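You operate a simulated robot arm through the tools that you are given. There is no shell and no other tool. Be economical: measure what you need, move in short steps, check, and stop when the job is done.

You run a simulated robot arm. Do the job below in one go: nothing can be reset, and whatever is moved stays where it is left.

JOB
Unlock the chest, put the 17 mm socket in its numbered hole, and lock up again.
Fine: the lock is the black lever; it goes in the SOCKETS drawer; leave the other two on the ledge.

The check looks at the end state, three seconds after you hand in, the way a careful person would. Anything else that was tipped, shoved, dropped, spilled or broken makes it a failure.

ROBOT AND FRAMES
A 6-joint arm with a two-finger parallel gripper, fixed in place. Base frame: the origin is at the foot of the arm, x ahead of it, y to its left, z up. Readings come in mm, degrees, newtons and seconds.
With the tool pointing down near the work surface it reaches from about 240 to 780 mm from the base axis. Its first joint turns from -166.0 to 166.0 degrees. Payload 3.91 kg.
The TCP is the grasp point between the finger pads, 30 mm short of the fingertips. In the tool frame z runs along the fingers and y along their closing line. Largest opening 110 mm; finger width 20, thickness 10; the body of the gripper, 48 by 112 mm, starts 55 mm behind the TCP.
Orientation is that of the tool frame in the base frame, as [roll, pitch, yaw] about the fixed x, y, z axes, in that order (R = Rz(yaw) Ry(pitch) Rx(roll)). With the fingers straight down and closing along the base's y, the tool's x points along the base's -x, its y along +y and its z along -z.

CONTROLS
- The arm moves only by the tool jog_arm. Its argument "steps" is a list of rows, each an object (a shift or turn left out is 0, a gripper value left out holds the last) with "linear": the shift along the tool's x, y, z in mm, a list of three; "rot": the turn, a rotation vector about the tool's x, y, z in degrees, a list of three; "jaw": the closure in counts, from 0 (fully open) to 255 (shut). In form: [{"linear": [tx, ty, tz], "rot": [wx, wy, wz], "jaw": jaw}, ...]. A call has 1 to 8 rows; each row is the pose to reach, as a shift and turn from the pose commanded when the call began, along the tool's axes at that moment. Rows are played at 5 a second. More than 50 mm and 8.6 degrees between two rows, or a gripper value outside its range, and nothing of the call is played. A pose out of reach is approached as far as the arm can. The call stops where the force on the tool passes 60 N (or 10 N more than at its start, if that is more) or the arm is blocked; 0.2 s more then pass. Each finger travels about 45 mm/s and halts on what it meets, pressing with about 33 N; the grip force reading is that of the motor and also rises with nothing between the fingers. The clock runs only during rows and for 0.2 s after the last one: add rows that repeat a pose to give the fingers time. The reply holds the time, the measured pose of the TCP, the force on the tool along the base axes, the opening and the grip force, in the units named above and with some noise.
- Cameras (640 x 400 px; columns grow to the right, rows downward): "scene" is fixed at [49.4, 651, 1363.8]; the picture's right is [-0.55, -0.83, 0.00], its down [-0.67, 0.44, -0.59] and it looks along [0.49, -0.33, -0.81] (base axes); focal length 219 px, centre (320, 200). "wrist" rides on the gripper at [-36, 0, -57] in the tool frame; the picture's right is [0.00, -1.00, 0.00], its down [0.97, 0.00, -0.24] and it looks along [0.24, 0.00, 0.97] (tool axes); focal length 218 px, centre (320, 200).
- grab_frame(camera): a new picture of that camera. It takes no simulated time.
- raise_lower(by): slides the trunk up (or, below 0, down) by that many mm; the arm rides with it, the base frame stays. It gives what a move gives, with no picture.
- measure_at(camera, pixels): for up to 12 pixels [column, row] of the newest picture of that camera ("zoom" is the newest enlarged one), the place [x, y, z] in the base frame of the surface seen there, good to about 3 mm. It takes no simulated time.
- close_up(camera, box): a new picture of the part [left, top, right, bottom] of that camera's present view, enlarged. It takes no simulated time.
- job_done(): hands the job in; it is judged then, once.

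Go step by step. Measure first, check grasps and placings, and put right what went wrong. The budget is 80 turns and 38 pictures, counting those below and the enlarged ones. Unless the task says otherwise, let go and move clear before handing in, and close with one line.

The tools are called after ">>>" as name(argument=value, ...) on one line, values as JSON. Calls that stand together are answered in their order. jog_arm: Moves the arm, as the interface text tells. Its arguments: {"type":"object","properties":{"steps":{"type":"array","items":{"type":"object","properties":{"linear":{"type":"array","items":{"type":"number"}},"rot":{"type":"array","items":{"type":"number"}},"jaw":{"type":"number"}}}}},"required":["steps"]} The other tools are called the same way: raise_lower (by) slides the trunk up or down; grab_frame (camera) takes a picture; measure_at (camera, pixels) gives the place of the surface under pixels of a picture; close_up (camera, box) takes an enlarged picture of a part of a camera's view; job_done () hands the job in.

At the start:

```text
time: 0.0
position: [197.0, 415.9, 1119.3]
ee_rot: [180.0, 0.0, -180.0]
force: [0.3, 0.6, 0.3]
finger_gap: 110.2
finger_force: 0.0
trunk travel left (down, up): [-550.0, 60.0]
```

scene: 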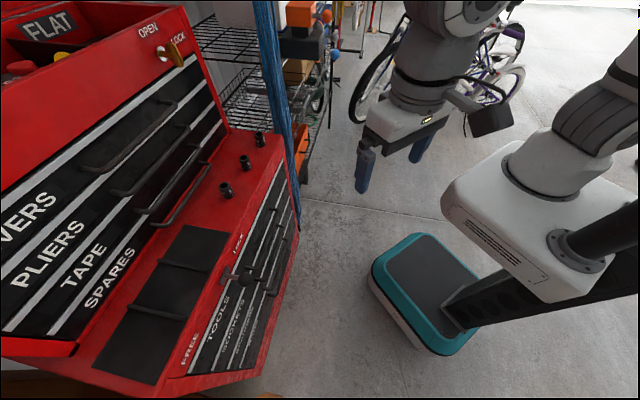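
wrist: 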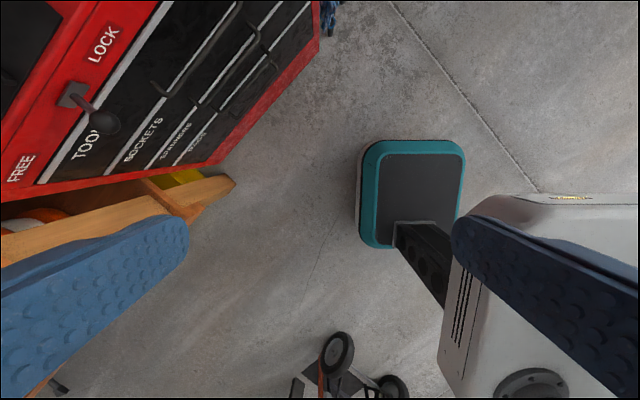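

The scene shows a red chest with three sockets on its ledge at (226,190), (245,162) and (260,139). The black lever is near (245,275), between LOCK and FREE. I'll enlarge those areas next.

>>> close_up(camera="scene", box=[200, 120, 300, 210])

>>> close_up(camera="scene", box=[160, 210, 310, 385])

>>> measure_at(camera="scene", pixels=[[225, 186], [245, 159], [260, 134], [226, 196], [247, 274], [228, 273], [240, 245], [190, 350], [275, 150], [225, 320], [293, 215], [165, 375]])

>>> close_up(camera="wrist", box=[0, 0, 340, 210])

```text
4.44 times, centred on (250, 165) of scene
```

zoom: 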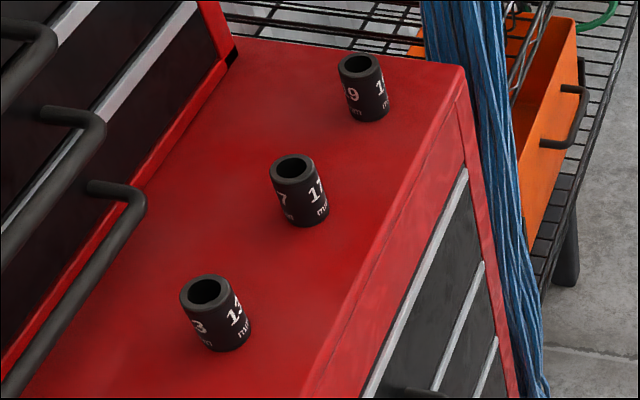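

```text
2.29 times, centred on (235, 298) of scene
```

zoom: 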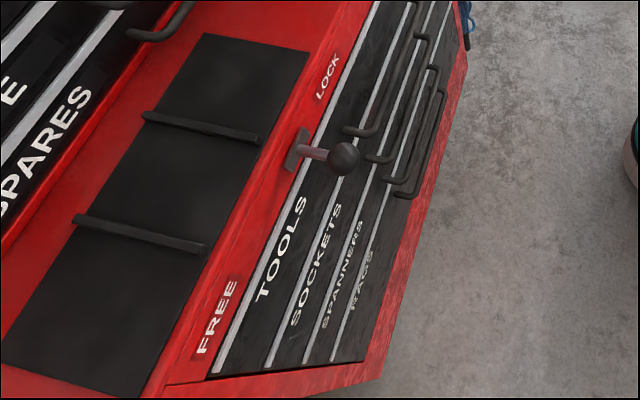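

```text
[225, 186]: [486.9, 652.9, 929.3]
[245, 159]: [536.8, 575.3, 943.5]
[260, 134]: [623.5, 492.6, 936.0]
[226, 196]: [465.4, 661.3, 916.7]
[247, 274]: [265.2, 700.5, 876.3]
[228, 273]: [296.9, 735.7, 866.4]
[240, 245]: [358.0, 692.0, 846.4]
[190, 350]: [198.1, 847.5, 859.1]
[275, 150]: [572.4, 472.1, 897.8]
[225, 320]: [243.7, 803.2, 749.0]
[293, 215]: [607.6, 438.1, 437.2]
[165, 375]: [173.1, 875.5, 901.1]
```

```text
1.88 times, centred on (170, 105) of wrist
```

zoom: 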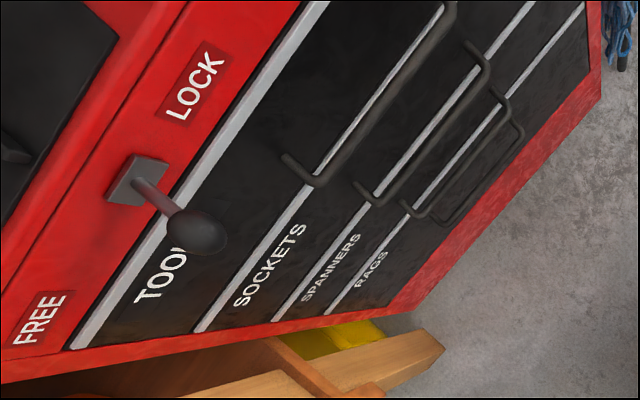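

The middle socket (245,162) carries the 17. The chest front appears to face the base at 45°, so I'll measure the lever, labels and drawer handles closely.

>>> close_up(camera="scene", box=[200, 225, 280, 275])

>>> close_up(camera="wrist", box=[20, 20, 180, 180])

>>> measure_at(camera="wrist", pixels=[[104, 42], [20, 168], [70, 95], [80, 98], [92, 110], [108, 122], [152, 85], [170, 93], [240, 5], [140, 140], [100, 175], [250, 20]])

```text
8.00 times, centred on (240, 250) of scene
```

zoom: 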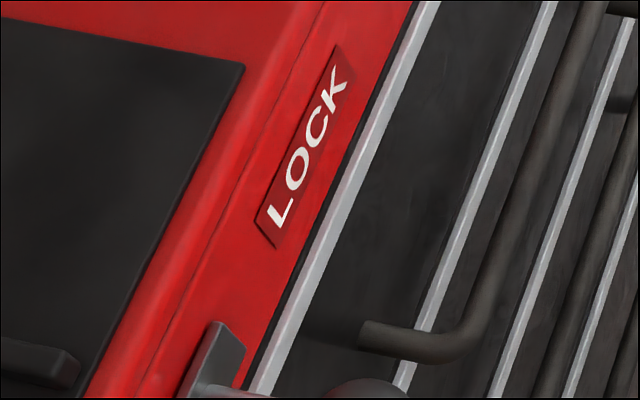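

```text
2.50 times, centred on (100, 100) of wrist
```

zoom: 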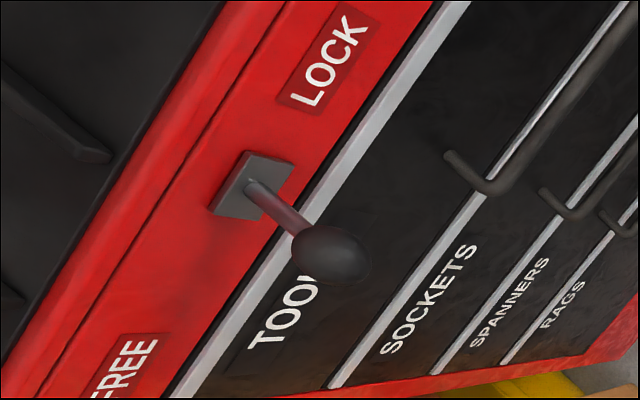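

```text
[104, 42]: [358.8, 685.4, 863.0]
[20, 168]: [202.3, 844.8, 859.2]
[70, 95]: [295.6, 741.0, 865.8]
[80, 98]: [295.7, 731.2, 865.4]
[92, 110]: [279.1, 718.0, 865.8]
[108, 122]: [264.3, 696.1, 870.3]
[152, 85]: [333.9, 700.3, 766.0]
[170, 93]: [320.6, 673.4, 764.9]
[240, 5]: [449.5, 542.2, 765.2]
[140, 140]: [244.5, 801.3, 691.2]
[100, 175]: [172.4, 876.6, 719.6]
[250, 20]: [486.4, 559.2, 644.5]
```

The plate sits at about (296,738,866), with LOCK to its right and FREE to its left along (-0.71,0.71). Next I'll measure the handles, strips and labels to see which handle belongs to SOCKETS.

>>> measure_at(camera="wrist", pixels=[[82, 125], [130, 142], [110, 172], [150, 163], [170, 168], [193, 100], [200, 107], [216, 110], [225, 116], [250, 30], [268, 55], [280, 65]])

>>> close_up(camera="wrist", box=[130, 0, 330, 125])

```text
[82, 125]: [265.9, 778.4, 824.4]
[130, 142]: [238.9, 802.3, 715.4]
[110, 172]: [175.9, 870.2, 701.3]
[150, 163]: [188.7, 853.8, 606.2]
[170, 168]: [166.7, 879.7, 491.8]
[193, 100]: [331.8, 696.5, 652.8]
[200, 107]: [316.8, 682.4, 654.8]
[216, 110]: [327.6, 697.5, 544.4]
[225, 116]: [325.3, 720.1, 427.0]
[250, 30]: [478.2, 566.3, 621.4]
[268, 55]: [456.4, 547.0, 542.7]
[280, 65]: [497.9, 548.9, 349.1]
```

```text
3.20 times, centred on (230, 62) of wrist
```

zoom: 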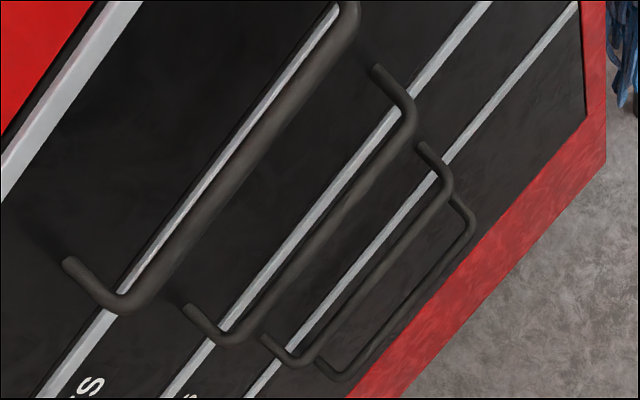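

The handles sit at z≈766 (TOOLS), 654 (SOCKETS), 543 and 435, with about 33 mm standoff from the front at n≈738 (n along (0.71,0.71)). Next I'll measure the clearance around the middle socket and the lever.

>>> measure_at(camera="scene", pixels=[[246, 161], [249, 170], [240, 168], [252, 178], [211, 163], [206, 167], [228, 133], [222, 145], [215, 80], [150, 225], [185, 313], [135, 307]])

>>> close_up(camera="scene", box=[205, 245, 285, 295])

>>> measure_at(camera="zoom", pixels=[[320, 245], [340, 245], [310, 215], [260, 220], [200, 230], [170, 190], [190, 260], [340, 270], [340, 215]])

```text
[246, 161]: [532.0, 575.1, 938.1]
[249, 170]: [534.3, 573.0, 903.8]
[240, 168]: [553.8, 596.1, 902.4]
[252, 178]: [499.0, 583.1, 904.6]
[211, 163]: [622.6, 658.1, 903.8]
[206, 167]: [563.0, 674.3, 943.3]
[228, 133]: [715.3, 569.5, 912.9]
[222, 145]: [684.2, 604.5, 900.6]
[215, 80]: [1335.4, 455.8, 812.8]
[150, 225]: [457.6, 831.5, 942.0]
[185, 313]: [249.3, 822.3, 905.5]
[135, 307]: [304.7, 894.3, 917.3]
```

```text
8.00 times, centred on (245, 270) of scene
```

zoom: 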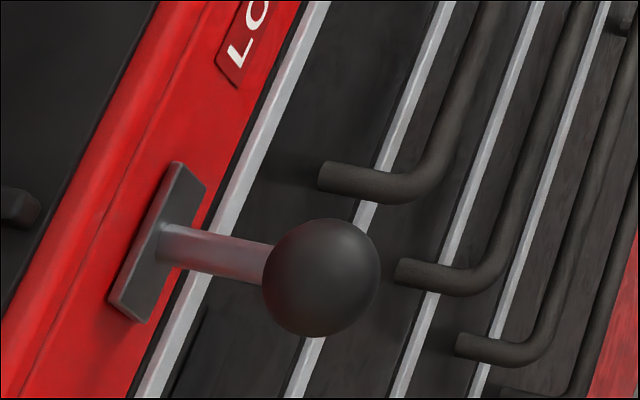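

```text
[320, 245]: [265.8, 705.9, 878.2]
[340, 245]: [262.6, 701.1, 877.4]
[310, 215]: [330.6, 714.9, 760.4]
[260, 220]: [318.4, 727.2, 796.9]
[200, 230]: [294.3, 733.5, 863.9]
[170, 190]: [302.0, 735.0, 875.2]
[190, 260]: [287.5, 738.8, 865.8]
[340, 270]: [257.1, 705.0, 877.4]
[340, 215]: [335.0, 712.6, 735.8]
```

The knob centre is about (268,705,863), radius about 16 mm, and the stem sticks nearly straight out. I'll move high over the knob and turn the tool 45° so the fingers close along the chest front.

>>> jog_arm(steps=[{"linear": [-10, 41, 0], "rot": [0, 0, -6.43]}, {"linear": [-20, 82, 0], "rot": [0, 0, -12.86]}, {"linear": [-30, 123, 0], "rot": [0, 0, -19.29]}, {"linear": [-40, 165, 0], "rot": [0, 0, -25.7]}, {"linear": [-50, 206, 0], "rot": [0, 0, -32.1]}, {"linear": [-60, 247, 0], "rot": [0, 0, -38.6]}, {"linear": [-71, 289, 0], "rot": [0, 0, -45]}, {"linear": [-71, 289, 0], "rot": [0, 0, -45]}])

```text
time: 1.8
position: [268.0, 706.2, 1122.2]
ee_rot: [-180.0, 0.0, -134.8]
force: [0.0, 0.3, -0.2]
finger_gap: 110.2
finger_force: 0.1
trunk travel left (down, up): [-550.0, 60.0]
```

The arm reached the pose exactly, over the knob. I'll descend to z≈950 and look.

>>> jog_arm(steps=[{"linear": [0, 0, 43]}, {"linear": [0, 0, 86]}, {"linear": [0, 0, 129]}, {"linear": [0, 0, 172]}, {"linear": [0, 0, 172]}])

>>> grab_frame(camera="wrist")

>>> grab_frame(camera="scene")

```text
time: 3.0
position: [267.3, 703.9, 948.1]
ee_rot: [-180.0, 0.1, -135.0]
force: [-0.4, -0.2, -0.5]
finger_gap: 109.8
finger_force: 0.0
trunk travel left (down, up): [-550.0, 60.0]
```

```text
28 pictures are left
```

wrist: 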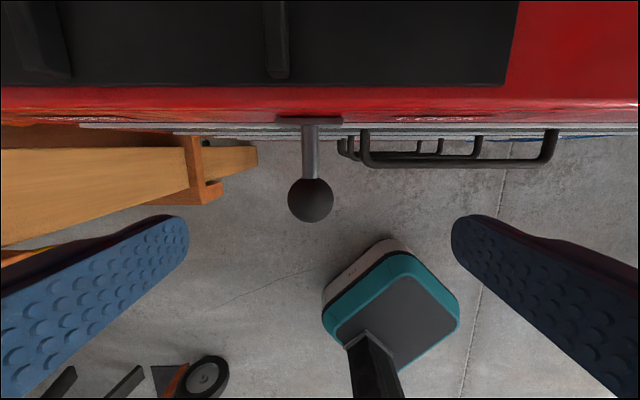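

```text
27 pictures are left
```

scene: 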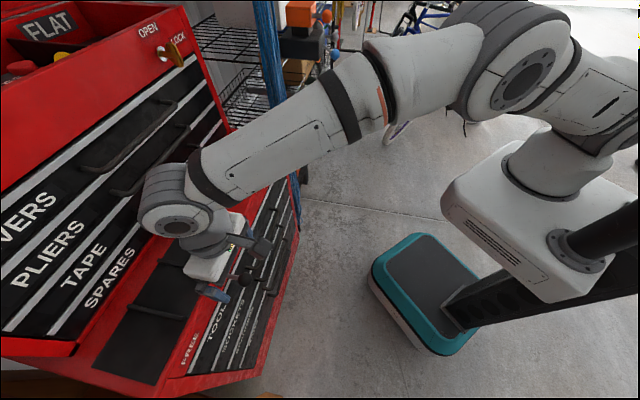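

The plate (310,121) and knob (310,200) are straight out, centred between the open fingers. I'll lower around the knob and close to roughly a 50 mm gap.

>>> jog_arm(steps=[{"linear": [0, 0, 35]}, {"linear": [0, 0, 70]}, {"linear": [0, 0, 70], "jaw": 150}, {"linear": [0, 0, 70], "jaw": 150}, {"linear": [0, 0, 70], "jaw": 150}, {"linear": [0, 0, 70], "jaw": 150}])

```text
time: 4.4
position: [269.1, 703.8, 878.1]
ee_rot: [-179.9, 0.0, -135.0]
force: [-2.0, 1.3, 0.0]
finger_gap: 46.5
finger_force: 0.5
trunk travel left (down, up): [-550.0, 60.0]
```

Gap is 46 mm around the knob. I'll push gently toward FREE (+tool y).

>>> jog_arm(steps=[{"linear": [0, 5, 0]}, {"linear": [0, 10, 0]}, {"linear": [0, 15, 0]}, {"linear": [0, 20, 0]}, {"linear": [0, 25, 0]}])

>>> close_up(camera="wrist", box=[160, 60, 480, 260])

```text
time: 5.6
position: [250.7, 721.8, 876.2]
ee_rot: [-180.0, 0.1, -134.9]
force: [1.4, -1.8, -0.9]
finger_gap: 46.6
finger_force: 1.1
trunk travel left (down, up): [-550.0, 60.0]
```

```text
2.00 times, centred on (320, 160) of wrist
```

zoom: 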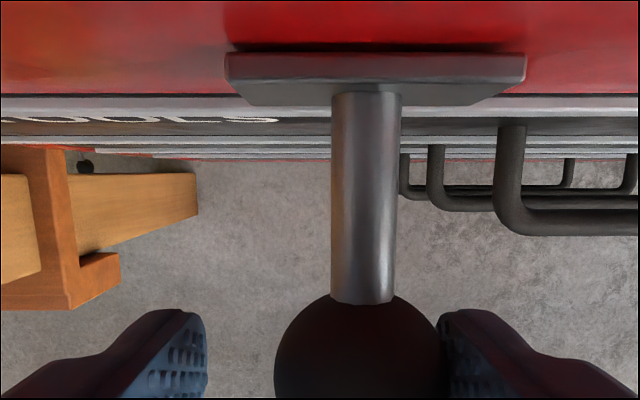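

The finger at (455,350) touches the knob and it moves easily, with the plate travelling along: it is a slider. I'll push on until a stop.

>>> jog_arm(steps=[{"linear": [0, 8, 0]}, {"linear": [0, 16, 0]}, {"linear": [0, 24, 0]}, {"linear": [0, 32, 0]}, {"linear": [0, 40, 0]}, {"linear": [0, 48, 0]}, {"linear": [0, 56, 0]}, {"linear": [0, 64, 0]}])

>>> grab_frame(camera="wrist")

```text
time: 7.4
position: [211.2, 757.3, 875.3]
ee_rot: [-179.9, 0.0, -135.1]
force: [16.9, -5.6, -0.7]
finger_gap: 53.2
finger_force: 7.9
out of reach, approached as far as the arm can: row 7, 8
trunk travel left (down, up): [-550.0, 60.0]
```

```text
25 pictures are left
```

wrist: 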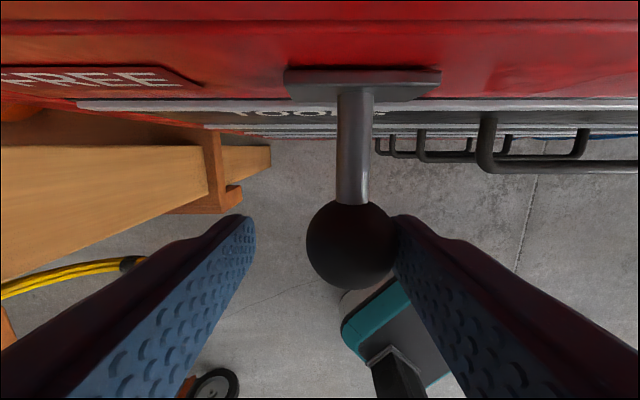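

The finger met resistance (gap pushed open to 53, 18 N) and the plate is now near s≈371, which mirrors the start about the label midpoint. I'll measure the plate and edge ends for confirmation.

>>> measure_at(camera="wrist", pixels=[[290, 82], [362, 82], [436, 82], [354, 120], [350, 240], [130, 80]])

>>> close_up(camera="scene", box=[160, 230, 280, 390])

```text
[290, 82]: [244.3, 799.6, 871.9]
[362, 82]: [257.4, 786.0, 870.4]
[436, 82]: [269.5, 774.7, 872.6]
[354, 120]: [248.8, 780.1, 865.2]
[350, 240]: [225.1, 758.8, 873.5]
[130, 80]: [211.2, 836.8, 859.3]
```

```text
2.50 times, centred on (220, 310) of scene
```

zoom: 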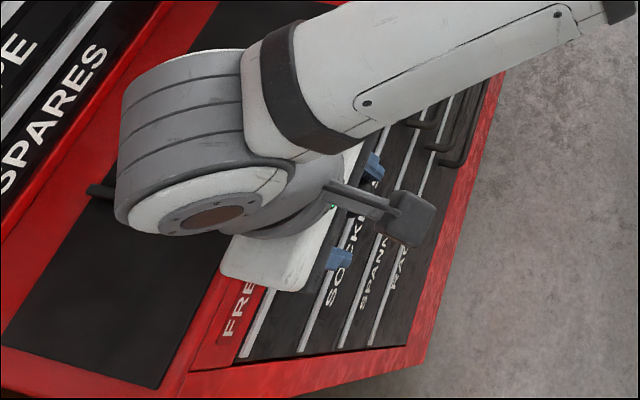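

The plate centre is now at s≈374, against about 314 before: 60 mm of travel, at the FREE stop. I'll back off and lift clear.

>>> jog_arm(steps=[{"linear": [0, -12, 0]}, {"linear": [0, -20, 0]}, {"linear": [0, -20, 0], "jaw": 100}, {"linear": [0, -20, 0], "jaw": 100}, {"linear": [0, -20, -40], "jaw": 100}, {"linear": [0, -20, -80], "jaw": 100}, {"linear": [0, -20, -120], "jaw": 100}, {"linear": [0, -20, -120], "jaw": 100}])

```text
time: 9.2
position: [225.6, 744.0, 994.0]
ee_rot: [180.0, 0.1, -135.0]
force: [0.3, 0.9, -0.2]
finger_gap: 67.0
finger_force: 0.0
trunk travel left (down, up): [-550.0, 60.0]
```

I'm clear at z=994. Next I'll retreat from the chest while turning the tool to horizontal with vertical closing, in two halves, to address the SOCKETS handle at z≈654.

>>> jog_arm(steps=[{"linear": [18, -26, 18], "rot": [-4.33, -4.33, 4.33]}, {"linear": [36, -52, 36], "rot": [-8.66, -8.66, 8.66]}, {"linear": [54, -78, 54], "rot": [-12.99, -12.99, 12.99]}, {"linear": [72, -104, 72], "rot": [-17.32, -17.32, 17.32]}, {"linear": [90, -130, 90], "rot": [-21.65, -21.65, 21.65]}, {"linear": [108, -156, 108], "rot": [-25.98, -25.98, 25.98]}, {"linear": [126, -182, 126], "rot": [-30.31, -30.31, 30.31]}, {"linear": [145, -208, 144], "rot": [-34.64, -34.64, 34.64]}])

>>> jog_arm(steps=[{"rot": [-4.33, -4.33, 4.33]}, {"rot": [-8.66, -8.66, 8.66]}, {"rot": [-12.99, -12.99, 12.99]}, {"rot": [-17.32, -17.32, 17.32]}, {"rot": [-21.65, -21.65, 21.65]}, {"rot": [-25.98, -25.98, 25.98]}, {"rot": [-30.31, -30.31, 30.31]}, {"rot": [-34.64, -34.64, 34.64]}])

>>> grab_frame(camera="wrist")

```text
time: 11.0
position: [298.1, 486.3, 857.4]
ee_rot: [134.6, 18.3, -177.2]
force: [2.5, -0.1, -0.7]
finger_gap: 67.0
finger_force: 0.2
out of reach, approached as far as the arm can: row 5, 6, 7, 8
trunk travel left (down, up): [-550.0, 60.0]
```

```text
time: 12.8
position: [433.9, 340.6, 847.9]
ee_rot: [89.5, -0.1, 141.3]
force: [0.1, 0.2, 0.5]
finger_gap: 66.9
finger_force: 0.0
out of reach, approached as far as the arm can: row 1, 2, 3, 4, 5, 6, 7, 8
trunk travel left (down, up): [-550.0, 60.0]
```

```text
23 pictures are left
```

wrist: 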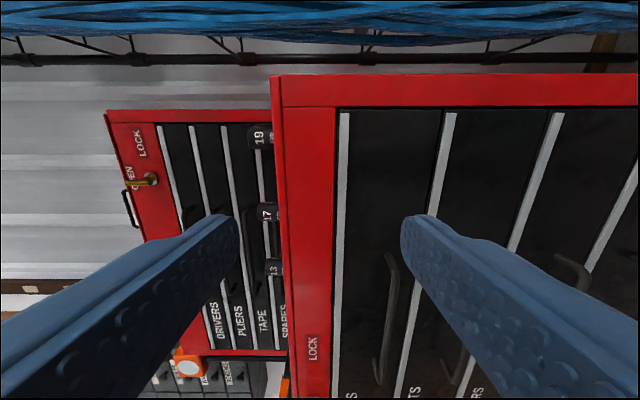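

The last pose was out of reach: the arm stopped at n≈548, s≈-66, though the orientation is near right. I'll try commanding closer to the chest and measure the shoulder height in the scene.

>>> jog_arm(steps=[{"linear": [0, 0, 30]}, {"linear": [0, 0, 60]}, {"linear": [0, 0, 90]}, {"linear": [0, 0, 90]}, {"linear": [0, 0, 90]}, {"linear": [0, 0, 90]}])

>>> grab_frame(camera="scene")

>>> measure_at(camera="scene", pixels=[[545, 170], [490, 190], [560, 240], [420, 330], [475, 40], [520, 80]])

```text
time: 14.2
position: [495.9, 391.6, 853.2]
ee_rot: [89.6, 0.1, 142.3]
force: [0.2, 0.5, 0.7]
finger_gap: 66.9
finger_force: 0.1
out of reach, approached as far as the arm can: row 1, 2, 3, 4, 5, 6
trunk travel left (down, up): [-550.0, 60.0]
```

```text
22 pictures are left
```

scene: 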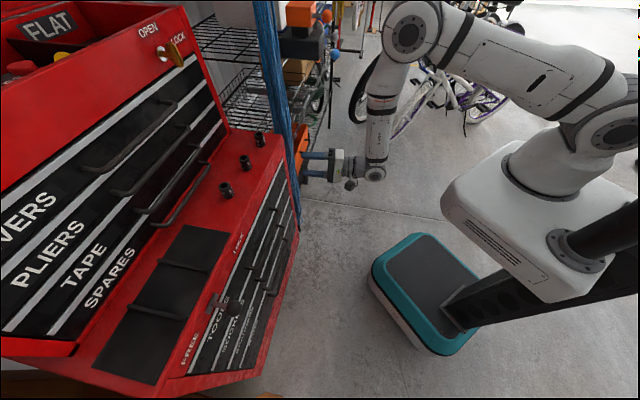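

```text
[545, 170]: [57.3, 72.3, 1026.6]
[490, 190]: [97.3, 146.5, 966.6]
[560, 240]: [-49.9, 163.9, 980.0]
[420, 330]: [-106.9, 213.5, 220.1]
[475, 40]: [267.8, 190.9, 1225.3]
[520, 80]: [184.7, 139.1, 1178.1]
```

The arm hangs elbow-high at s≈-74, so a fully horizontal tool is awkward. I'll tilt the tool 45° downward about the chest's long axis, which should be reachable and still clears the TOOLS handle.

>>> jog_arm(steps=[{"rot": [7.5, 0, 0]}, {"rot": [15, 0, 0]}, {"rot": [22.5, 0, 0]}, {"rot": [30, 0, 0]}, {"rot": [37.5, 0, 0]}, {"rot": [45, 0, 0]}, {"rot": [45, 0, 0]}, {"rot": [45, 0, 0]}])

```text
time: 16.0
position: [496.0, 388.8, 854.2]
ee_rot: [134.7, 0.1, 141.4]
force: [-0.2, 0.2, -0.7]
finger_gap: 67.0
finger_force: 0.1
out of reach, approached as far as the arm can: row 1, 2, 3, 4
trunk travel left (down, up): [-550.0, 60.0]
```

The 45° tilt is reached at n≈626, s≈-76, so out-of-reach commands are re-based on the reached pose. I'll slide to s≈158 and fix the small yaw error.

>>> jog_arm(steps=[{"linear": [39, 3.6, 3.6], "rot": [0, -0.75, 0.75]}, {"linear": [78, 7, 7], "rot": [0, -1.5, 1.5]}, {"linear": [117, 11, 11], "rot": [0, -2.25, 2.25]}, {"linear": [156, 14, 14], "rot": [0, -3, 3]}, {"linear": [195, 18, 18], "rot": [0, -3.75, 3.75]}, {"linear": [232, 21.5, 21.5], "rot": [0, -4.5, 4.5]}, {"linear": [232, 21.5, 21.5], "rot": [0, -4.5, 4.5]}])

>>> grab_frame(camera="wrist")

```text
time: 17.6
position: [441.7, 533.5, 887.9]
ee_rot: [138.7, -7.3, 141.6]
force: [-3.7, -42.3, 14.0]
finger_gap: 59.0
finger_force: 0.0
out of reach, approached as far as the arm can: row 1, 2, 3, 4, 5, 6, 7
trunk travel left (down, up): [-550.0, 60.0]
```

```text
21 pictures are left
```

wrist: 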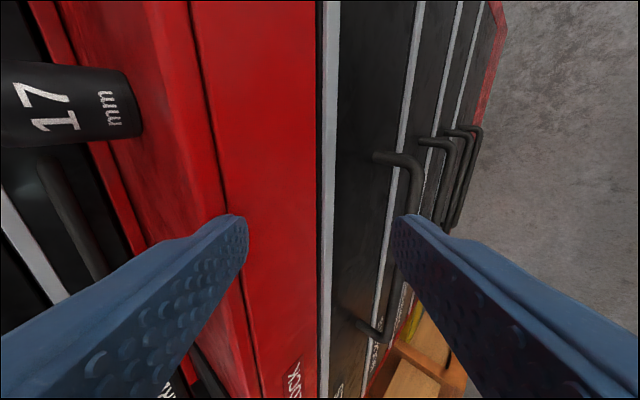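

I overshot: it's at n≈690 with 42 N against the fascia. I'll back straight off and then return to tool-down to recover a good arm branch.

>>> jog_arm(steps=[{"linear": [0, -8, -8]}, {"linear": [0, -20, -20]}, {"linear": [0, -40, -40]}, {"linear": [0, -60, -60]}, {"linear": [0, -60, -60]}])

>>> grab_frame(camera="scene")

```text
time: 18.8
position: [403.4, 469.8, 895.8]
ee_rot: [139.0, -7.9, 142.6]
force: [-0.1, -0.2, 0.0]
finger_gap: 66.9
finger_force: 0.1
out of reach, approached as far as the arm can: row 3, 4, 5
trunk travel left (down, up): [-550.0, 60.0]
```

```text
20 pictures are left
```

scene: 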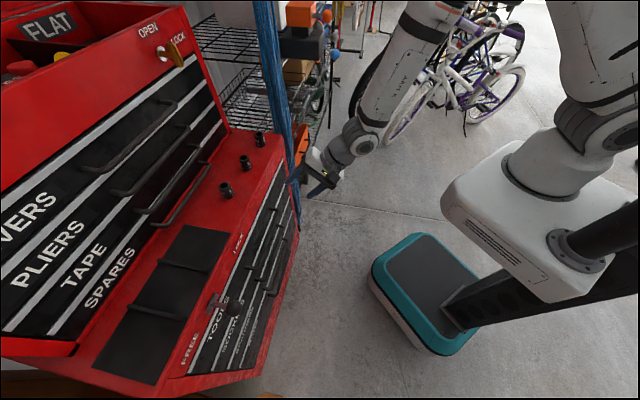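

The sockets are undisturbed at (226,190), (245,162) and (260,139). The arm looks stuck on a wrist-roll limit, so I'll return to tool-down and use the opposite roll.

>>> jog_arm(steps=[{"linear": [0, -6, -5], "rot": [7, 0, 0]}, {"linear": [0, -12, -10], "rot": [14, 0, 0]}, {"linear": [0, -18, -16], "rot": [21, 0, 0]}, {"linear": [0, -24, -22], "rot": [28, 0, 0]}, {"linear": [0, -30, -28], "rot": [35, 0, 0]}, {"linear": [0, -37, -33], "rot": [41, 0, 0]}, {"linear": [0, -37, -33], "rot": [41, 0, 0]}])

>>> jog_arm(steps=[{"rot": [0, 0, -8]}, {"rot": [0, 0, -16]}, {"rot": [0, 0, -24]}, {"rot": [0, 0, -32]}, {"rot": [0, 0, -40]}, {"rot": [0, 0, -48]}, {"rot": [0, 0, -56]}, {"rot": [0, 0, -64]}])

```text
time: 20.4
position: [371.4, 433.0, 895.6]
ee_rot: [179.8, -7.2, 142.0]
force: [0.0, -0.4, 0.8]
finger_gap: 66.7
finger_force: 0.0
out of reach, approached as far as the arm can: row 3, 4
trunk travel left (down, up): [-550.0, 60.0]
```

```text
time: 22.2
position: [373.6, 433.8, 895.7]
ee_rot: [173.4, -3.0, -153.8]
force: [-0.9, -0.7, 0.6]
finger_gap: 66.7
finger_force: 0.0
trunk travel left (down, up): [-550.0, 60.0]
```

Now tool is near vertical at yaw -154 with about 7° residual tilt. I'll continue rotating about tool z toward yaw -45.

>>> jog_arm(steps=[{"rot": [0, 0, -8]}, {"rot": [0, 0, -16]}, {"rot": [0, 0, -24]}, {"rot": [0, 0, -32]}, {"rot": [0, 0, -40]}, {"rot": [0, 0, -48]}, {"rot": [0, 0, -56]}, {"rot": [0, 0, -64]}])

>>> jog_arm(steps=[{"rot": [0, 0, -8]}, {"rot": [0, 0, -16]}, {"rot": [0, 0, -24]}, {"rot": [0, 0, -32]}, {"rot": [0, 0, -40]}, {"rot": [0, 0, -45]}, {"rot": [0, 0, -45]}])

```text
time: 24.0
position: [373.3, 434.0, 895.3]
ee_rot: [174.6, 4.8, -90.2]
force: [0.2, 0.5, -0.2]
finger_gap: 67.2
finger_force: 0.1
trunk travel left (down, up): [-550.0, 60.0]
```

```text
time: 25.6
position: [372.7, 433.8, 894.8]
ee_rot: [179.4, 7.3, -45.1]
force: [-0.3, -1.1, 0.4]
finger_gap: 66.7
finger_force: 0.1
trunk travel left (down, up): [-550.0, 60.0]
```

All reached, with only a 7° pitch left. I'll level it, slide to s≈158 and descend.

>>> jog_arm(steps=[{"linear": [-24, 0, 25], "rot": [0, 2, 0]}, {"linear": [-48, 0, 50], "rot": [0, 4, 0]}, {"linear": [-72, 0, 75], "rot": [0, 6, 0]}, {"linear": [-96, 0, 100], "rot": [0, 7.3, 0]}, {"linear": [-115, 0, 125], "rot": [0, 7.3, 0]}, {"linear": [-115, 0, 125], "rot": [0, 7.3, 0]}])

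>>> jog_arm(steps=[{"rot": [7.5, 0, 0]}, {"rot": [15, 0, 0]}, {"rot": [22.5, 0, 0]}, {"rot": [30, 0, 0]}, {"rot": [37.5, 0, 0]}, {"rot": [45, 0, 0]}, {"rot": [45, 0, 0]}])

>>> grab_frame(camera="wrist")

```text
time: 27.0
position: [282.6, 525.6, 784.7]
ee_rot: [179.4, -0.1, -45.1]
force: [0.1, -0.3, -0.2]
finger_gap: 67.0
finger_force: 0.0
trunk travel left (down, up): [-550.0, 60.0]
```

```text
time: 28.6
position: [281.7, 525.3, 784.3]
ee_rot: [-135.4, -0.1, -44.9]
force: [-0.4, -0.6, -0.1]
finger_gap: 67.0
finger_force: 0.1
out of reach, approached as far as the arm can: row 3, 4
trunk travel left (down, up): [-550.0, 60.0]
```

```text
19 pictures are left
```

wrist: 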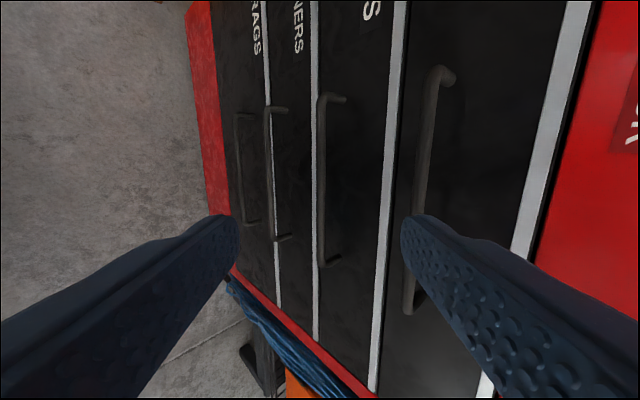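

The 45° tilt works with this roll. The SOCKETS handle is the second one, around (325,180), under the strip labelled "…S" at (370,10). I'll measure it.

>>> measure_at(camera="wrist", pixels=[[323, 130], [322, 180], [322, 230], [322, 210], [345, 100], [331, 262], [425, 130], [371, 10], [360, 200], [300, 200]])

```text
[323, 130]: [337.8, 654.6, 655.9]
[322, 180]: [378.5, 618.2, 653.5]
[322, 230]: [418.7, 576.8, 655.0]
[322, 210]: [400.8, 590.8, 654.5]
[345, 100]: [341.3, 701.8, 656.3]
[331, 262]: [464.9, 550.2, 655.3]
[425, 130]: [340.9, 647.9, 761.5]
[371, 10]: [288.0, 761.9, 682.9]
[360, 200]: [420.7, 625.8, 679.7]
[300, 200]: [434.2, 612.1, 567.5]
```

The bar centre is about n=707, z=651, s=158, about 10 mm thick. I'll narrow the fingers to about 24 mm and advance most of the way along the tool axis.

>>> jog_arm(steps=[{"linear": [3, 0, 30], "jaw": 200}, {"linear": [6, -1, 60], "jaw": 200}, {"linear": [10, -1, 90], "jaw": 200}, {"linear": [14, -2, 120], "jaw": 200}, {"linear": [14, -2, 135], "jaw": 200}, {"linear": [14, -2, 135], "jaw": 200}])

>>> grab_frame(camera="wrist")

```text
time: 30.0
position: [359.1, 583.1, 689.2]
ee_rot: [-135.7, 0.0, -45.1]
force: [-0.3, 0.4, -0.3]
finger_gap: 23.7
finger_force: 0.0
trunk travel left (down, up): [-550.0, 60.0]
```

```text
18 pictures are left
```

wrist: 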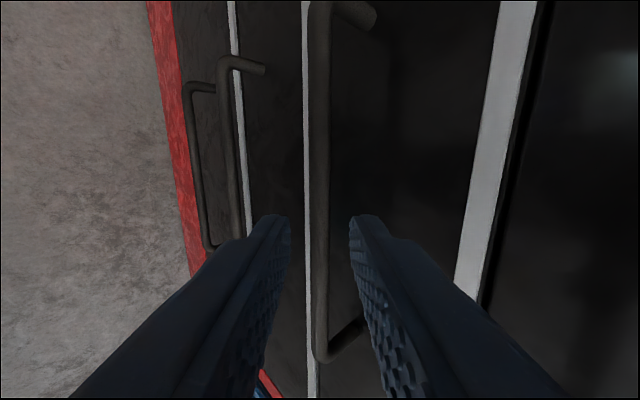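

The bar at (320,180) lies centred between the fingertips. I'll advance the last 41 mm and close.

>>> jog_arm(steps=[{"linear": [0, 0, 15]}, {"linear": [0, -1, 30]}, {"linear": [0, -1, 41]}, {"linear": [0, -1, 41]}, {"linear": [0, -1, 41], "jaw": 255}, {"linear": [0, -1, 41], "jaw": 255}, {"linear": [0, -1, 41], "jaw": 255}])

```text
time: 31.6
position: [378.8, 601.9, 661.2]
ee_rot: [-135.7, -0.1, -45.0]
force: [-1.5, -3.6, -4.3]
finger_gap: 10.6
finger_force: 44.7
trunk travel left (down, up): [-550.0, 60.0]
```

The bar is gripped (10.6 mm, 45 N). I'll pull straight out along -n by 120 mm.

>>> jog_arm(steps=[{"linear": [0, 10.7, -10.5]}, {"linear": [0, 21.5, -21]}, {"linear": [0, 35.8, -34.9]}, {"linear": [0, 50, -49]}, {"linear": [0, 64.4, -62.8]}, {"linear": [0, 78.8, -76.8]}, {"linear": [0, 86, -83.8]}, {"linear": [0, 86, -83.8]}])

>>> grab_frame(camera="scene")

```text
time: 33.4
position: [294.0, 518.8, 661.0]
ee_rot: [-135.7, 0.0, -45.1]
force: [14.8, -16.1, 1.7]
finger_gap: 10.5
finger_force: 44.4
trunk travel left (down, up): [-550.0, 60.0]
```

```text
17 pictures are left
```

scene: 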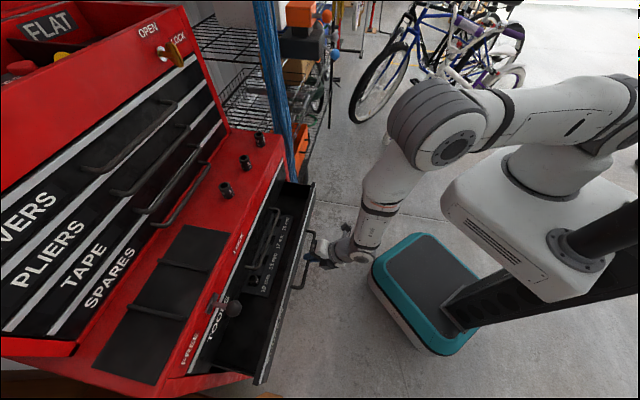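

The drawer slid open 119 mm and a tray with numbers shows at (270,255). I'll enlarge it.

>>> close_up(camera="scene", box=[230, 180, 326, 330])

>>> measure_at(camera="scene", pixels=[[271, 255], [262, 275], [285, 220], [265, 290], [300, 250], [282, 310], [310, 190], [262, 382], [280, 235]])

```text
2.67 times, centred on (278, 255) of scene
```

zoom: 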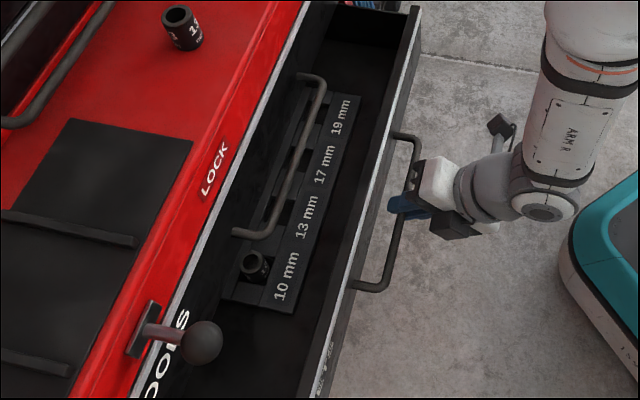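

```text
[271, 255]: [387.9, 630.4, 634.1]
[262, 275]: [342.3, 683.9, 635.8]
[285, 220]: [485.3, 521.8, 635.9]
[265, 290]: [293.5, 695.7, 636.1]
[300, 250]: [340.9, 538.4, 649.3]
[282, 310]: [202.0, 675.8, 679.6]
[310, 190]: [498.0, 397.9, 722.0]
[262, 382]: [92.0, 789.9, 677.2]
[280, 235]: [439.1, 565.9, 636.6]
```

The tray top is at z≈636, with labels at n≈720 and the holes behind them, still partly under the handles. I'll pull out another 130 mm.

>>> jog_arm(steps=[{"linear": [0, 14.3, -14]}, {"linear": [0, 28.6, -27.9]}, {"linear": [0, 43, -41.9]}, {"linear": [0, 57.3, -55.8]}, {"linear": [0, 71.6, -69.8]}, {"linear": [0, 85.9, -83.8]}, {"linear": [0, 93, -90.7]}, {"linear": [0, 93, -90.7]}])

>>> grab_frame(camera="scene")

```text
time: 35.2
position: [202.7, 425.9, 661.1]
ee_rot: [-135.5, 0.0, -45.1]
force: [3.9, -2.7, 26.6]
finger_gap: 10.8
finger_force: 44.7
trunk travel left (down, up): [-550.0, 60.0]
```

```text
15 pictures are left
```

scene: 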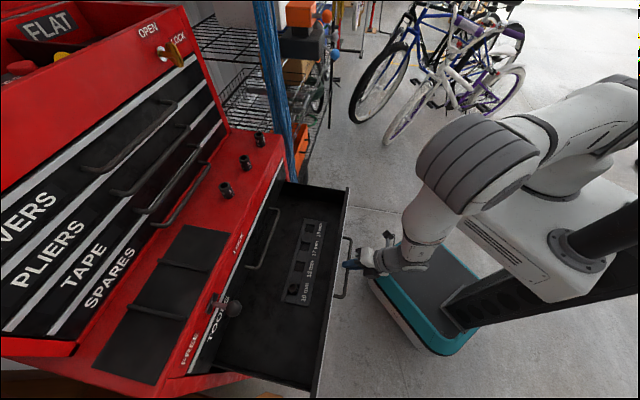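

The drawer is 250 mm open and the tray is fully visible. I'll enlarge and measure the holes.

>>> close_up(camera="scene", box=[275, 210, 339, 312])

>>> measure_at(camera="scene", pixels=[[292, 288], [297, 266], [302, 246], [307, 227], [311, 252], [318, 240], [292, 300], [340, 190], [312, 385], [250, 320]])

```text
3.92 times, centred on (307, 261) of scene
```

zoom: 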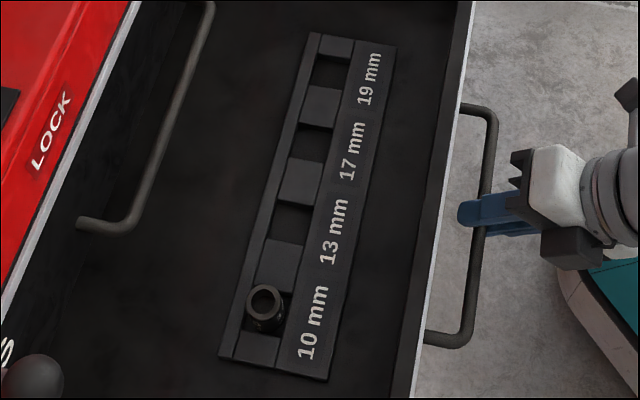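

```text
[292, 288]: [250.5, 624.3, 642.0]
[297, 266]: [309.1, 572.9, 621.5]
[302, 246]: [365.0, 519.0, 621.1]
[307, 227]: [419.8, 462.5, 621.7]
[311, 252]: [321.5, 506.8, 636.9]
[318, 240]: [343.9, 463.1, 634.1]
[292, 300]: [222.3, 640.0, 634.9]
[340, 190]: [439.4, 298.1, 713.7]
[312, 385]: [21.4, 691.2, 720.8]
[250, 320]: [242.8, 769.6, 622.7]
```

The 17 mm hole is the square at zoom (313,143), floor z≈621 and board top ≈636, so 15 mm deep. I'll measure its edges precisely.

>>> measure_at(camera="zoom", pixels=[[318, 119], [316, 105], [305, 165], [303, 175], [313, 145], [345, 130], [341, 148], [290, 140], [294, 122], [292, 222], [322, 73], [333, 140]])

>>> close_up(camera="scene", box=[288, 225, 328, 250])

>>> measure_at(camera="zoom", pixels=[[220, 90], [230, 120], [230, 180], [200, 200], [180, 230], [160, 280], [150, 170], [300, 170], [120, 210], [280, 250]])

```text
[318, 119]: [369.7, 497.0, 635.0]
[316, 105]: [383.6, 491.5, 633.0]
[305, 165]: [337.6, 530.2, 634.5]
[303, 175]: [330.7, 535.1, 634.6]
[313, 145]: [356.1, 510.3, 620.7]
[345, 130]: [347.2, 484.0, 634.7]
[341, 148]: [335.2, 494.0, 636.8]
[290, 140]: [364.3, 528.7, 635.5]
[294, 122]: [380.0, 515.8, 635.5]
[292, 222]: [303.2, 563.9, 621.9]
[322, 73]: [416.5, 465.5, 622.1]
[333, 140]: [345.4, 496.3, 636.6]
```

```text
16.00 times, centred on (308, 238) of scene
```

zoom: 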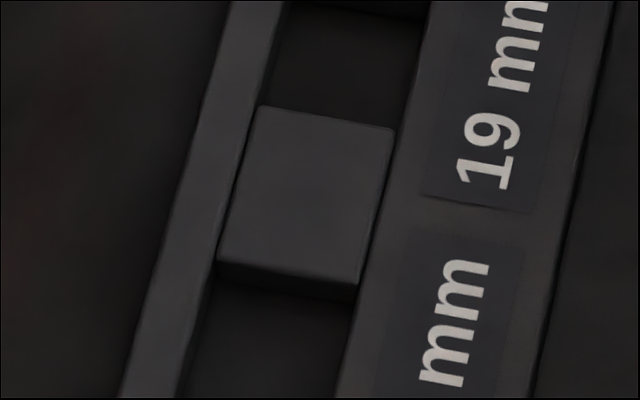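

```text
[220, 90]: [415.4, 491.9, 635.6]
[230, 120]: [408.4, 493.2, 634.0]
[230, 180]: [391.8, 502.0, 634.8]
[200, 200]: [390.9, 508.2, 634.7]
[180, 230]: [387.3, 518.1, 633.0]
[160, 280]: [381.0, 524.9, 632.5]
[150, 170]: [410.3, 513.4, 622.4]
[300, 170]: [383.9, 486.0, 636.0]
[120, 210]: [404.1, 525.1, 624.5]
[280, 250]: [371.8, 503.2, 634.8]
```

The tray holes lie at n≈614, and the 17 mm one spans s≈98–134. I'll release the handle, back off along the tool axis, then straighten to tool-down above the hole for a precise wrist view.

>>> jog_arm(steps=[{"jaw": 200}, {"jaw": 200}, {"linear": [0, 0, -15], "jaw": 200}, {"linear": [0, 0, -30], "jaw": 200}, {"linear": [0, 0, -45], "jaw": 200}, {"linear": [0, 0, -60], "jaw": 200}, {"linear": [0, 0, -60], "jaw": 200}])

```text
time: 36.8
position: [172.0, 396.9, 703.6]
ee_rot: [-135.6, -0.1, -45.2]
force: [1.2, -0.3, -0.7]
finger_gap: 23.4
finger_force: 0.1
trunk travel left (down, up): [-550.0, 60.0]
```

Clear of the handle. Next: rise and straighten the tool to vertical.

>>> jog_arm(steps=[{"linear": [0, -21, -21]}, {"linear": [0, -42, -42], "rot": [-7.5, 0, 0]}, {"linear": [0, -63, -63], "rot": [-15, 0, 0]}, {"linear": [0, -84, -84], "rot": [-22.5, 0, 0]}, {"linear": [0, -105, -105], "rot": [-30, 0, 0]}, {"linear": [0, -126, -126], "rot": [-37.5, 0, 0]}, {"linear": [0, -126, -126], "rot": [-44.5, 0, 0]}, {"linear": [0, -126, -126], "rot": [-44.5, 0, 0]}])

```text
time: 38.6
position: [173.7, 397.8, 882.1]
ee_rot: [-179.6, -0.7, -43.4]
force: [-2.8, 0.4, -0.4]
finger_gap: 23.7
finger_force: 0.0
out of reach, approached as far as the arm can: row 6, 7
trunk travel left (down, up): [-550.0, 60.0]
```

Tool is vertical again at n≈404, s≈158. I'll move over the 17 mm hole at z≈800 for a wrist view.

>>> jog_arm(steps=[{"linear": [10, -35, 0], "rot": [0, 0, 0.8], "jaw": 100}, {"linear": [20, -70, 15], "rot": [0, 0, 1.6]}, {"linear": [30, -105, 30], "rot": [0, 0, 1.6]}, {"linear": [40, -140, 50], "rot": [0, 0, 1.6]}, {"linear": [50, -175, 70], "rot": [0, 0, 1.6]}, {"linear": [63, -210, 82], "rot": [0, 0, 1.6]}, {"linear": [63, -210, 82], "rot": [0, 0, 1.6]}])

>>> grab_frame(camera="wrist")

```text
time: 40.2
position: [367.3, 500.6, 803.1]
ee_rot: [179.9, -0.2, -46.6]
force: [-0.8, -0.1, -1.3]
finger_gap: 67.0
finger_force: 0.0
trunk travel left (down, up): [-550.0, 60.0]
```

```text
12 pictures are left
```

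wrist: 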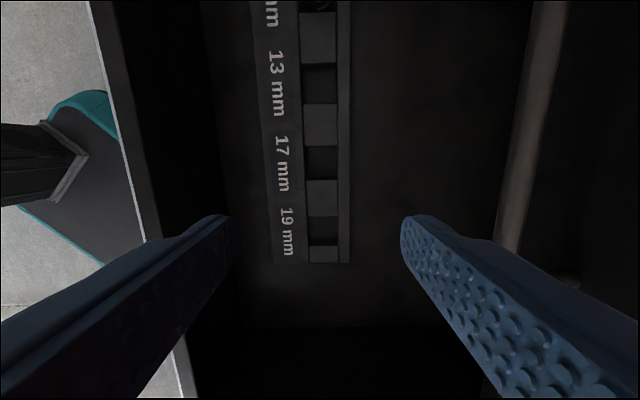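

The 17 mm hole appears at (321,162), about n=615, s=114.5. An enlarged view will pin down its edges.

>>> close_up(camera="wrist", box=[281, 138, 361, 188])

>>> measure_at(camera="wrist", pixels=[[320, 142], [321, 184], [300, 162], [342, 163], [321, 162]])

```text
8.00 times, centred on (321, 163) of wrist
```

zoom: 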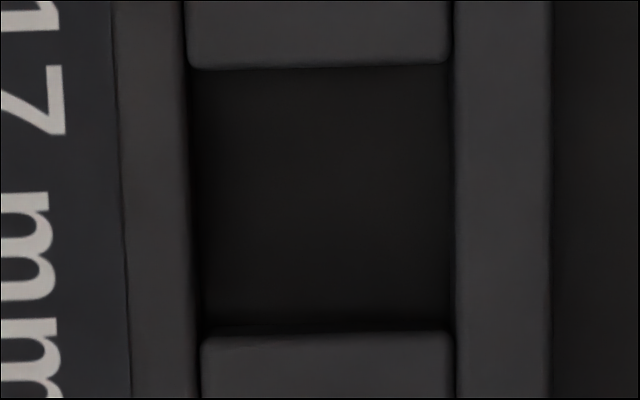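

```text
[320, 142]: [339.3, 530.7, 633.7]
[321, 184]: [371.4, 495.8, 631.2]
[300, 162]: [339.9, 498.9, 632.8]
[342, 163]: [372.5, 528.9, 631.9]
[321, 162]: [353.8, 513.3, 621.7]
```

The hole is about 33 mm square, centred at about (355.5,514.7), board top z≈635. Next I'll rise, rotate so the fingers close along the chest, and go to view the 17 mm socket.

>>> jog_arm(steps=[{"linear": [0, 0, -25], "rot": [0, 0, 8.5]}, {"linear": [0, 0, -50], "rot": [0, 0, 17]}, {"linear": [0, 0, -75], "rot": [0, 0, 25.5]}, {"linear": [0, 0, -100], "rot": [0, 0, 34]}, {"linear": [0, 0, -125], "rot": [0, 0, 42.5]}, {"linear": [0, 0, -150], "rot": [0, 0, 51]}, {"linear": [0, 0, -175], "rot": [0, 0, 59.5]}, {"linear": [0, 0, -200], "rot": [0, 0, 68]}])

>>> jog_arm(steps=[{"rot": [0, 0, 7]}, {"rot": [0, 0, 14]}, {"rot": [0, 0, 20.4]}, {"rot": [0, 0, 20.4]}])

```text
time: 42.0
position: [364.9, 502.1, 1001.0]
ee_rot: [-179.9, -0.2, -114.9]
force: [-0.7, -0.1, -0.7]
finger_gap: 67.1
finger_force: 0.1
trunk travel left (down, up): [-550.0, 60.0]
```

```text
time: 43.0
position: [366.0, 502.6, 1000.0]
ee_rot: [-180.0, -0.1, -135.1]
force: [-0.3, -0.3, 1.3]
finger_gap: 66.9
finger_force: 0.1
trunk travel left (down, up): [-550.0, 60.0]
```

Now at yaw -135. I'll move out over the ledge toward the 17 mm socket at z=1000 and look.

>>> jog_arm(steps=[{"linear": [-35, -17, 0]}, {"linear": [-70, -34, 0]}, {"linear": [-105, -51, 0]}, {"linear": [-140, -68, 0]}, {"linear": [-140, -68, 0]}])

>>> grab_frame(camera="wrist")

```text
time: 44.2
position: [511.1, 552.9, 998.5]
ee_rot: [-179.9, -0.1, -135.1]
force: [0.2, -0.4, 0.3]
finger_gap: 67.0
finger_force: 0.0
trunk travel left (down, up): [-550.0, 60.0]
```

```text
10 pictures are left
```

wrist: 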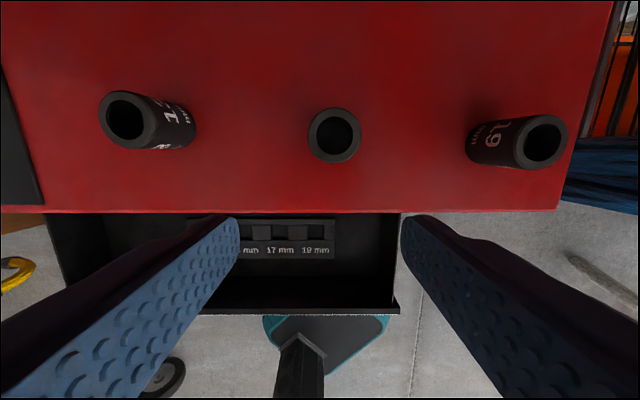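

The middle socket's rim is centred at (334,135), with 13 mm at left and 19 mm at right. I'll measure its rim.

>>> measure_at(camera="wrist", pixels=[[334, 113], [334, 157], [312, 135], [356, 135], [334, 135], [334, 180], [300, 130], [375, 140], [334, 70], [128, 118], [543, 141]])

>>> close_up(camera="wrist", box=[294, 110, 374, 160])

```text
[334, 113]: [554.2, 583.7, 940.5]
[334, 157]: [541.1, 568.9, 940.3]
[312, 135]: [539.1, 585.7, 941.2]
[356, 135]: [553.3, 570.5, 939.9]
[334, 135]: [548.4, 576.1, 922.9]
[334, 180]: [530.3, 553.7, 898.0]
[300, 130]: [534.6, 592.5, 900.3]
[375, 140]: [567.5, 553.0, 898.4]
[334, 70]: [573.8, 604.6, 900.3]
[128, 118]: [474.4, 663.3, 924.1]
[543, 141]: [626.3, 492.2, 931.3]
```

```text
8.00 times, centred on (334, 135) of wrist
```

zoom: 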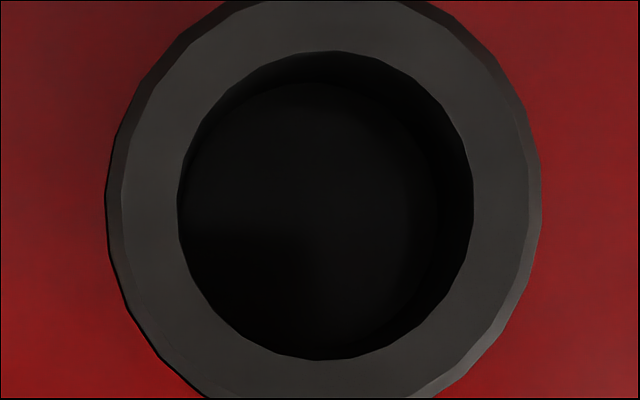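

The socket is 41 mm tall (base 899.5, top 940.5), 27.5 mm in diameter, with its axis at n≈794.5, s≈21.5. That is near the reach limit, so I'll tilt the tool 12° outward in the pad plane and position above it.

>>> jog_arm(steps=[{"linear": [-13, -3, 0], "rot": [0, -4, 0]}, {"linear": [-26, -6, 0], "rot": [0, -8, 0]}, {"linear": [-38.3, -8.1, 0], "rot": [0, -12, 0]}, {"linear": [-38.3, -8.1, 0], "rot": [0, -12, 0]}, {"linear": [-38.3, -8.1, 0], "rot": [0, -12, 0]}])

```text
time: 45.4
position: [547.5, 574.0, 999.1]
ee_rot: [-179.9, 11.9, -134.9]
force: [1.2, 0.5, 0.9]
finger_gap: 66.8
finger_force: 0.1
trunk travel left (down, up): [-550.0, 60.0]
```

Reached (reads n≈793, z=999). I'll descend vertically to z≈948 and close on the socket.

>>> jog_arm(steps=[{"linear": [5, 1.3, 20]}, {"linear": [9, 1.3, 38]}, {"linear": [11.7, 1.3, 49.6]}, {"linear": [11.7, 1.3, 49.6]}, {"linear": [11.7, 1.3, 49.6], "jaw": 150}, {"linear": [11.7, 1.3, 49.6], "jaw": 170}])

>>> grab_frame(camera="wrist")

```text
time: 46.8
position: [545.4, 573.4, 948.5]
ee_rot: [-180.0, 11.9, -135.0]
force: [1.1, 1.4, 0.2]
finger_gap: 36.6
finger_force: 0.0
trunk travel left (down, up): [-550.0, 60.0]
```

```text
8 pictures are left
```

wrist: 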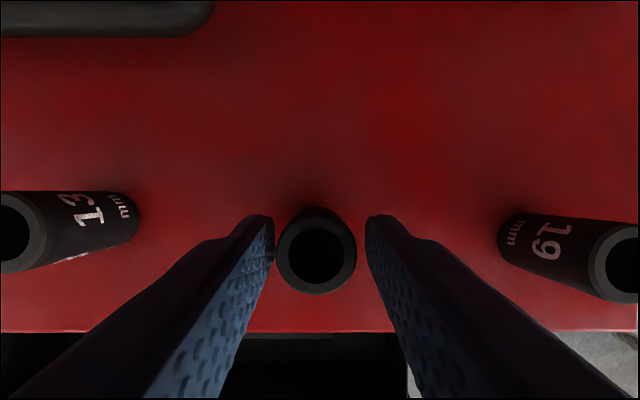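

The socket (316,250) is centred between the fingertips. I'll close on it.

>>> jog_arm(steps=[{"jaw": 255}, {"jaw": 255}, {"jaw": 255}, {"jaw": 255}])

```text
time: 47.8
position: [546.0, 574.6, 949.7]
ee_rot: [-180.0, 11.8, -135.0]
force: [-0.4, 0.7, 0.7]
finger_gap: 26.9
finger_force: 32.7
trunk travel left (down, up): [-550.0, 60.0]
```

The socket is held (26.9 mm, 33 N). I'll lift straight up, then carry it out over the 17 mm hole.

>>> jog_arm(steps=[{"linear": [-6.2, 0, -29.3]}, {"linear": [-12.4, 0, -58.7]}, {"linear": [22.6, 18.3, -66.1]}, {"linear": [57.6, 36.6, -73.4]}, {"linear": [92.6, 55, -80.8]}, {"linear": [127.6, 73.3, -88.2]}, {"linear": [162.7, 91.6, -95.6]}, {"linear": [162.7, 91.6, -95.6]}])

>>> grab_frame(camera="wrist")

```text
time: 49.6
position: [354.3, 512.9, 1010.5]
ee_rot: [-180.0, 12.0, -134.9]
force: [-1.5, 0.2, -0.7]
finger_gap: 0.0
finger_force: 32.4
trunk travel left (down, up): [-550.0, 60.0]
```

```text
7 pictures are left
```

wrist: 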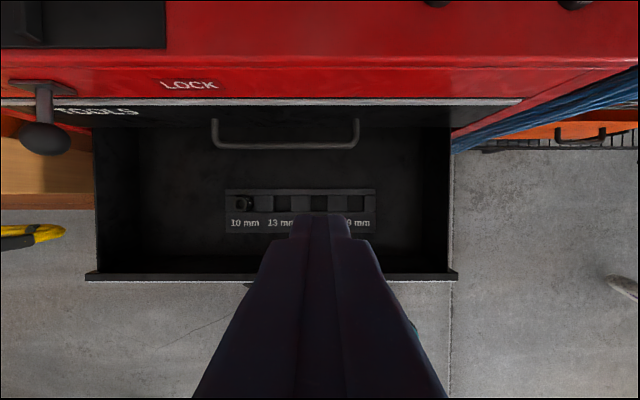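

The gap reads 0.0, so the socket slipped out. I'll look for it with the scene camera.

>>> grab_frame(camera="scene")

```text
6 pictures are left
```

scene: 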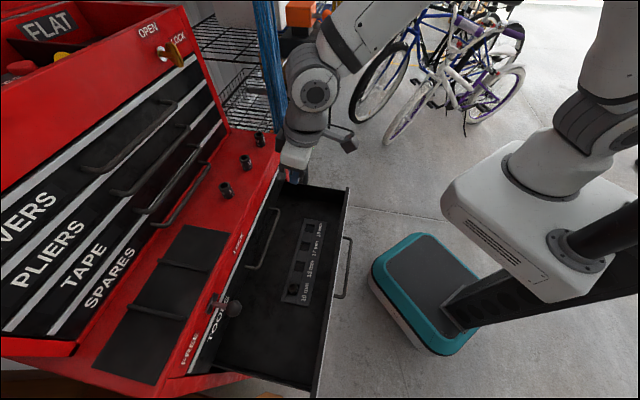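

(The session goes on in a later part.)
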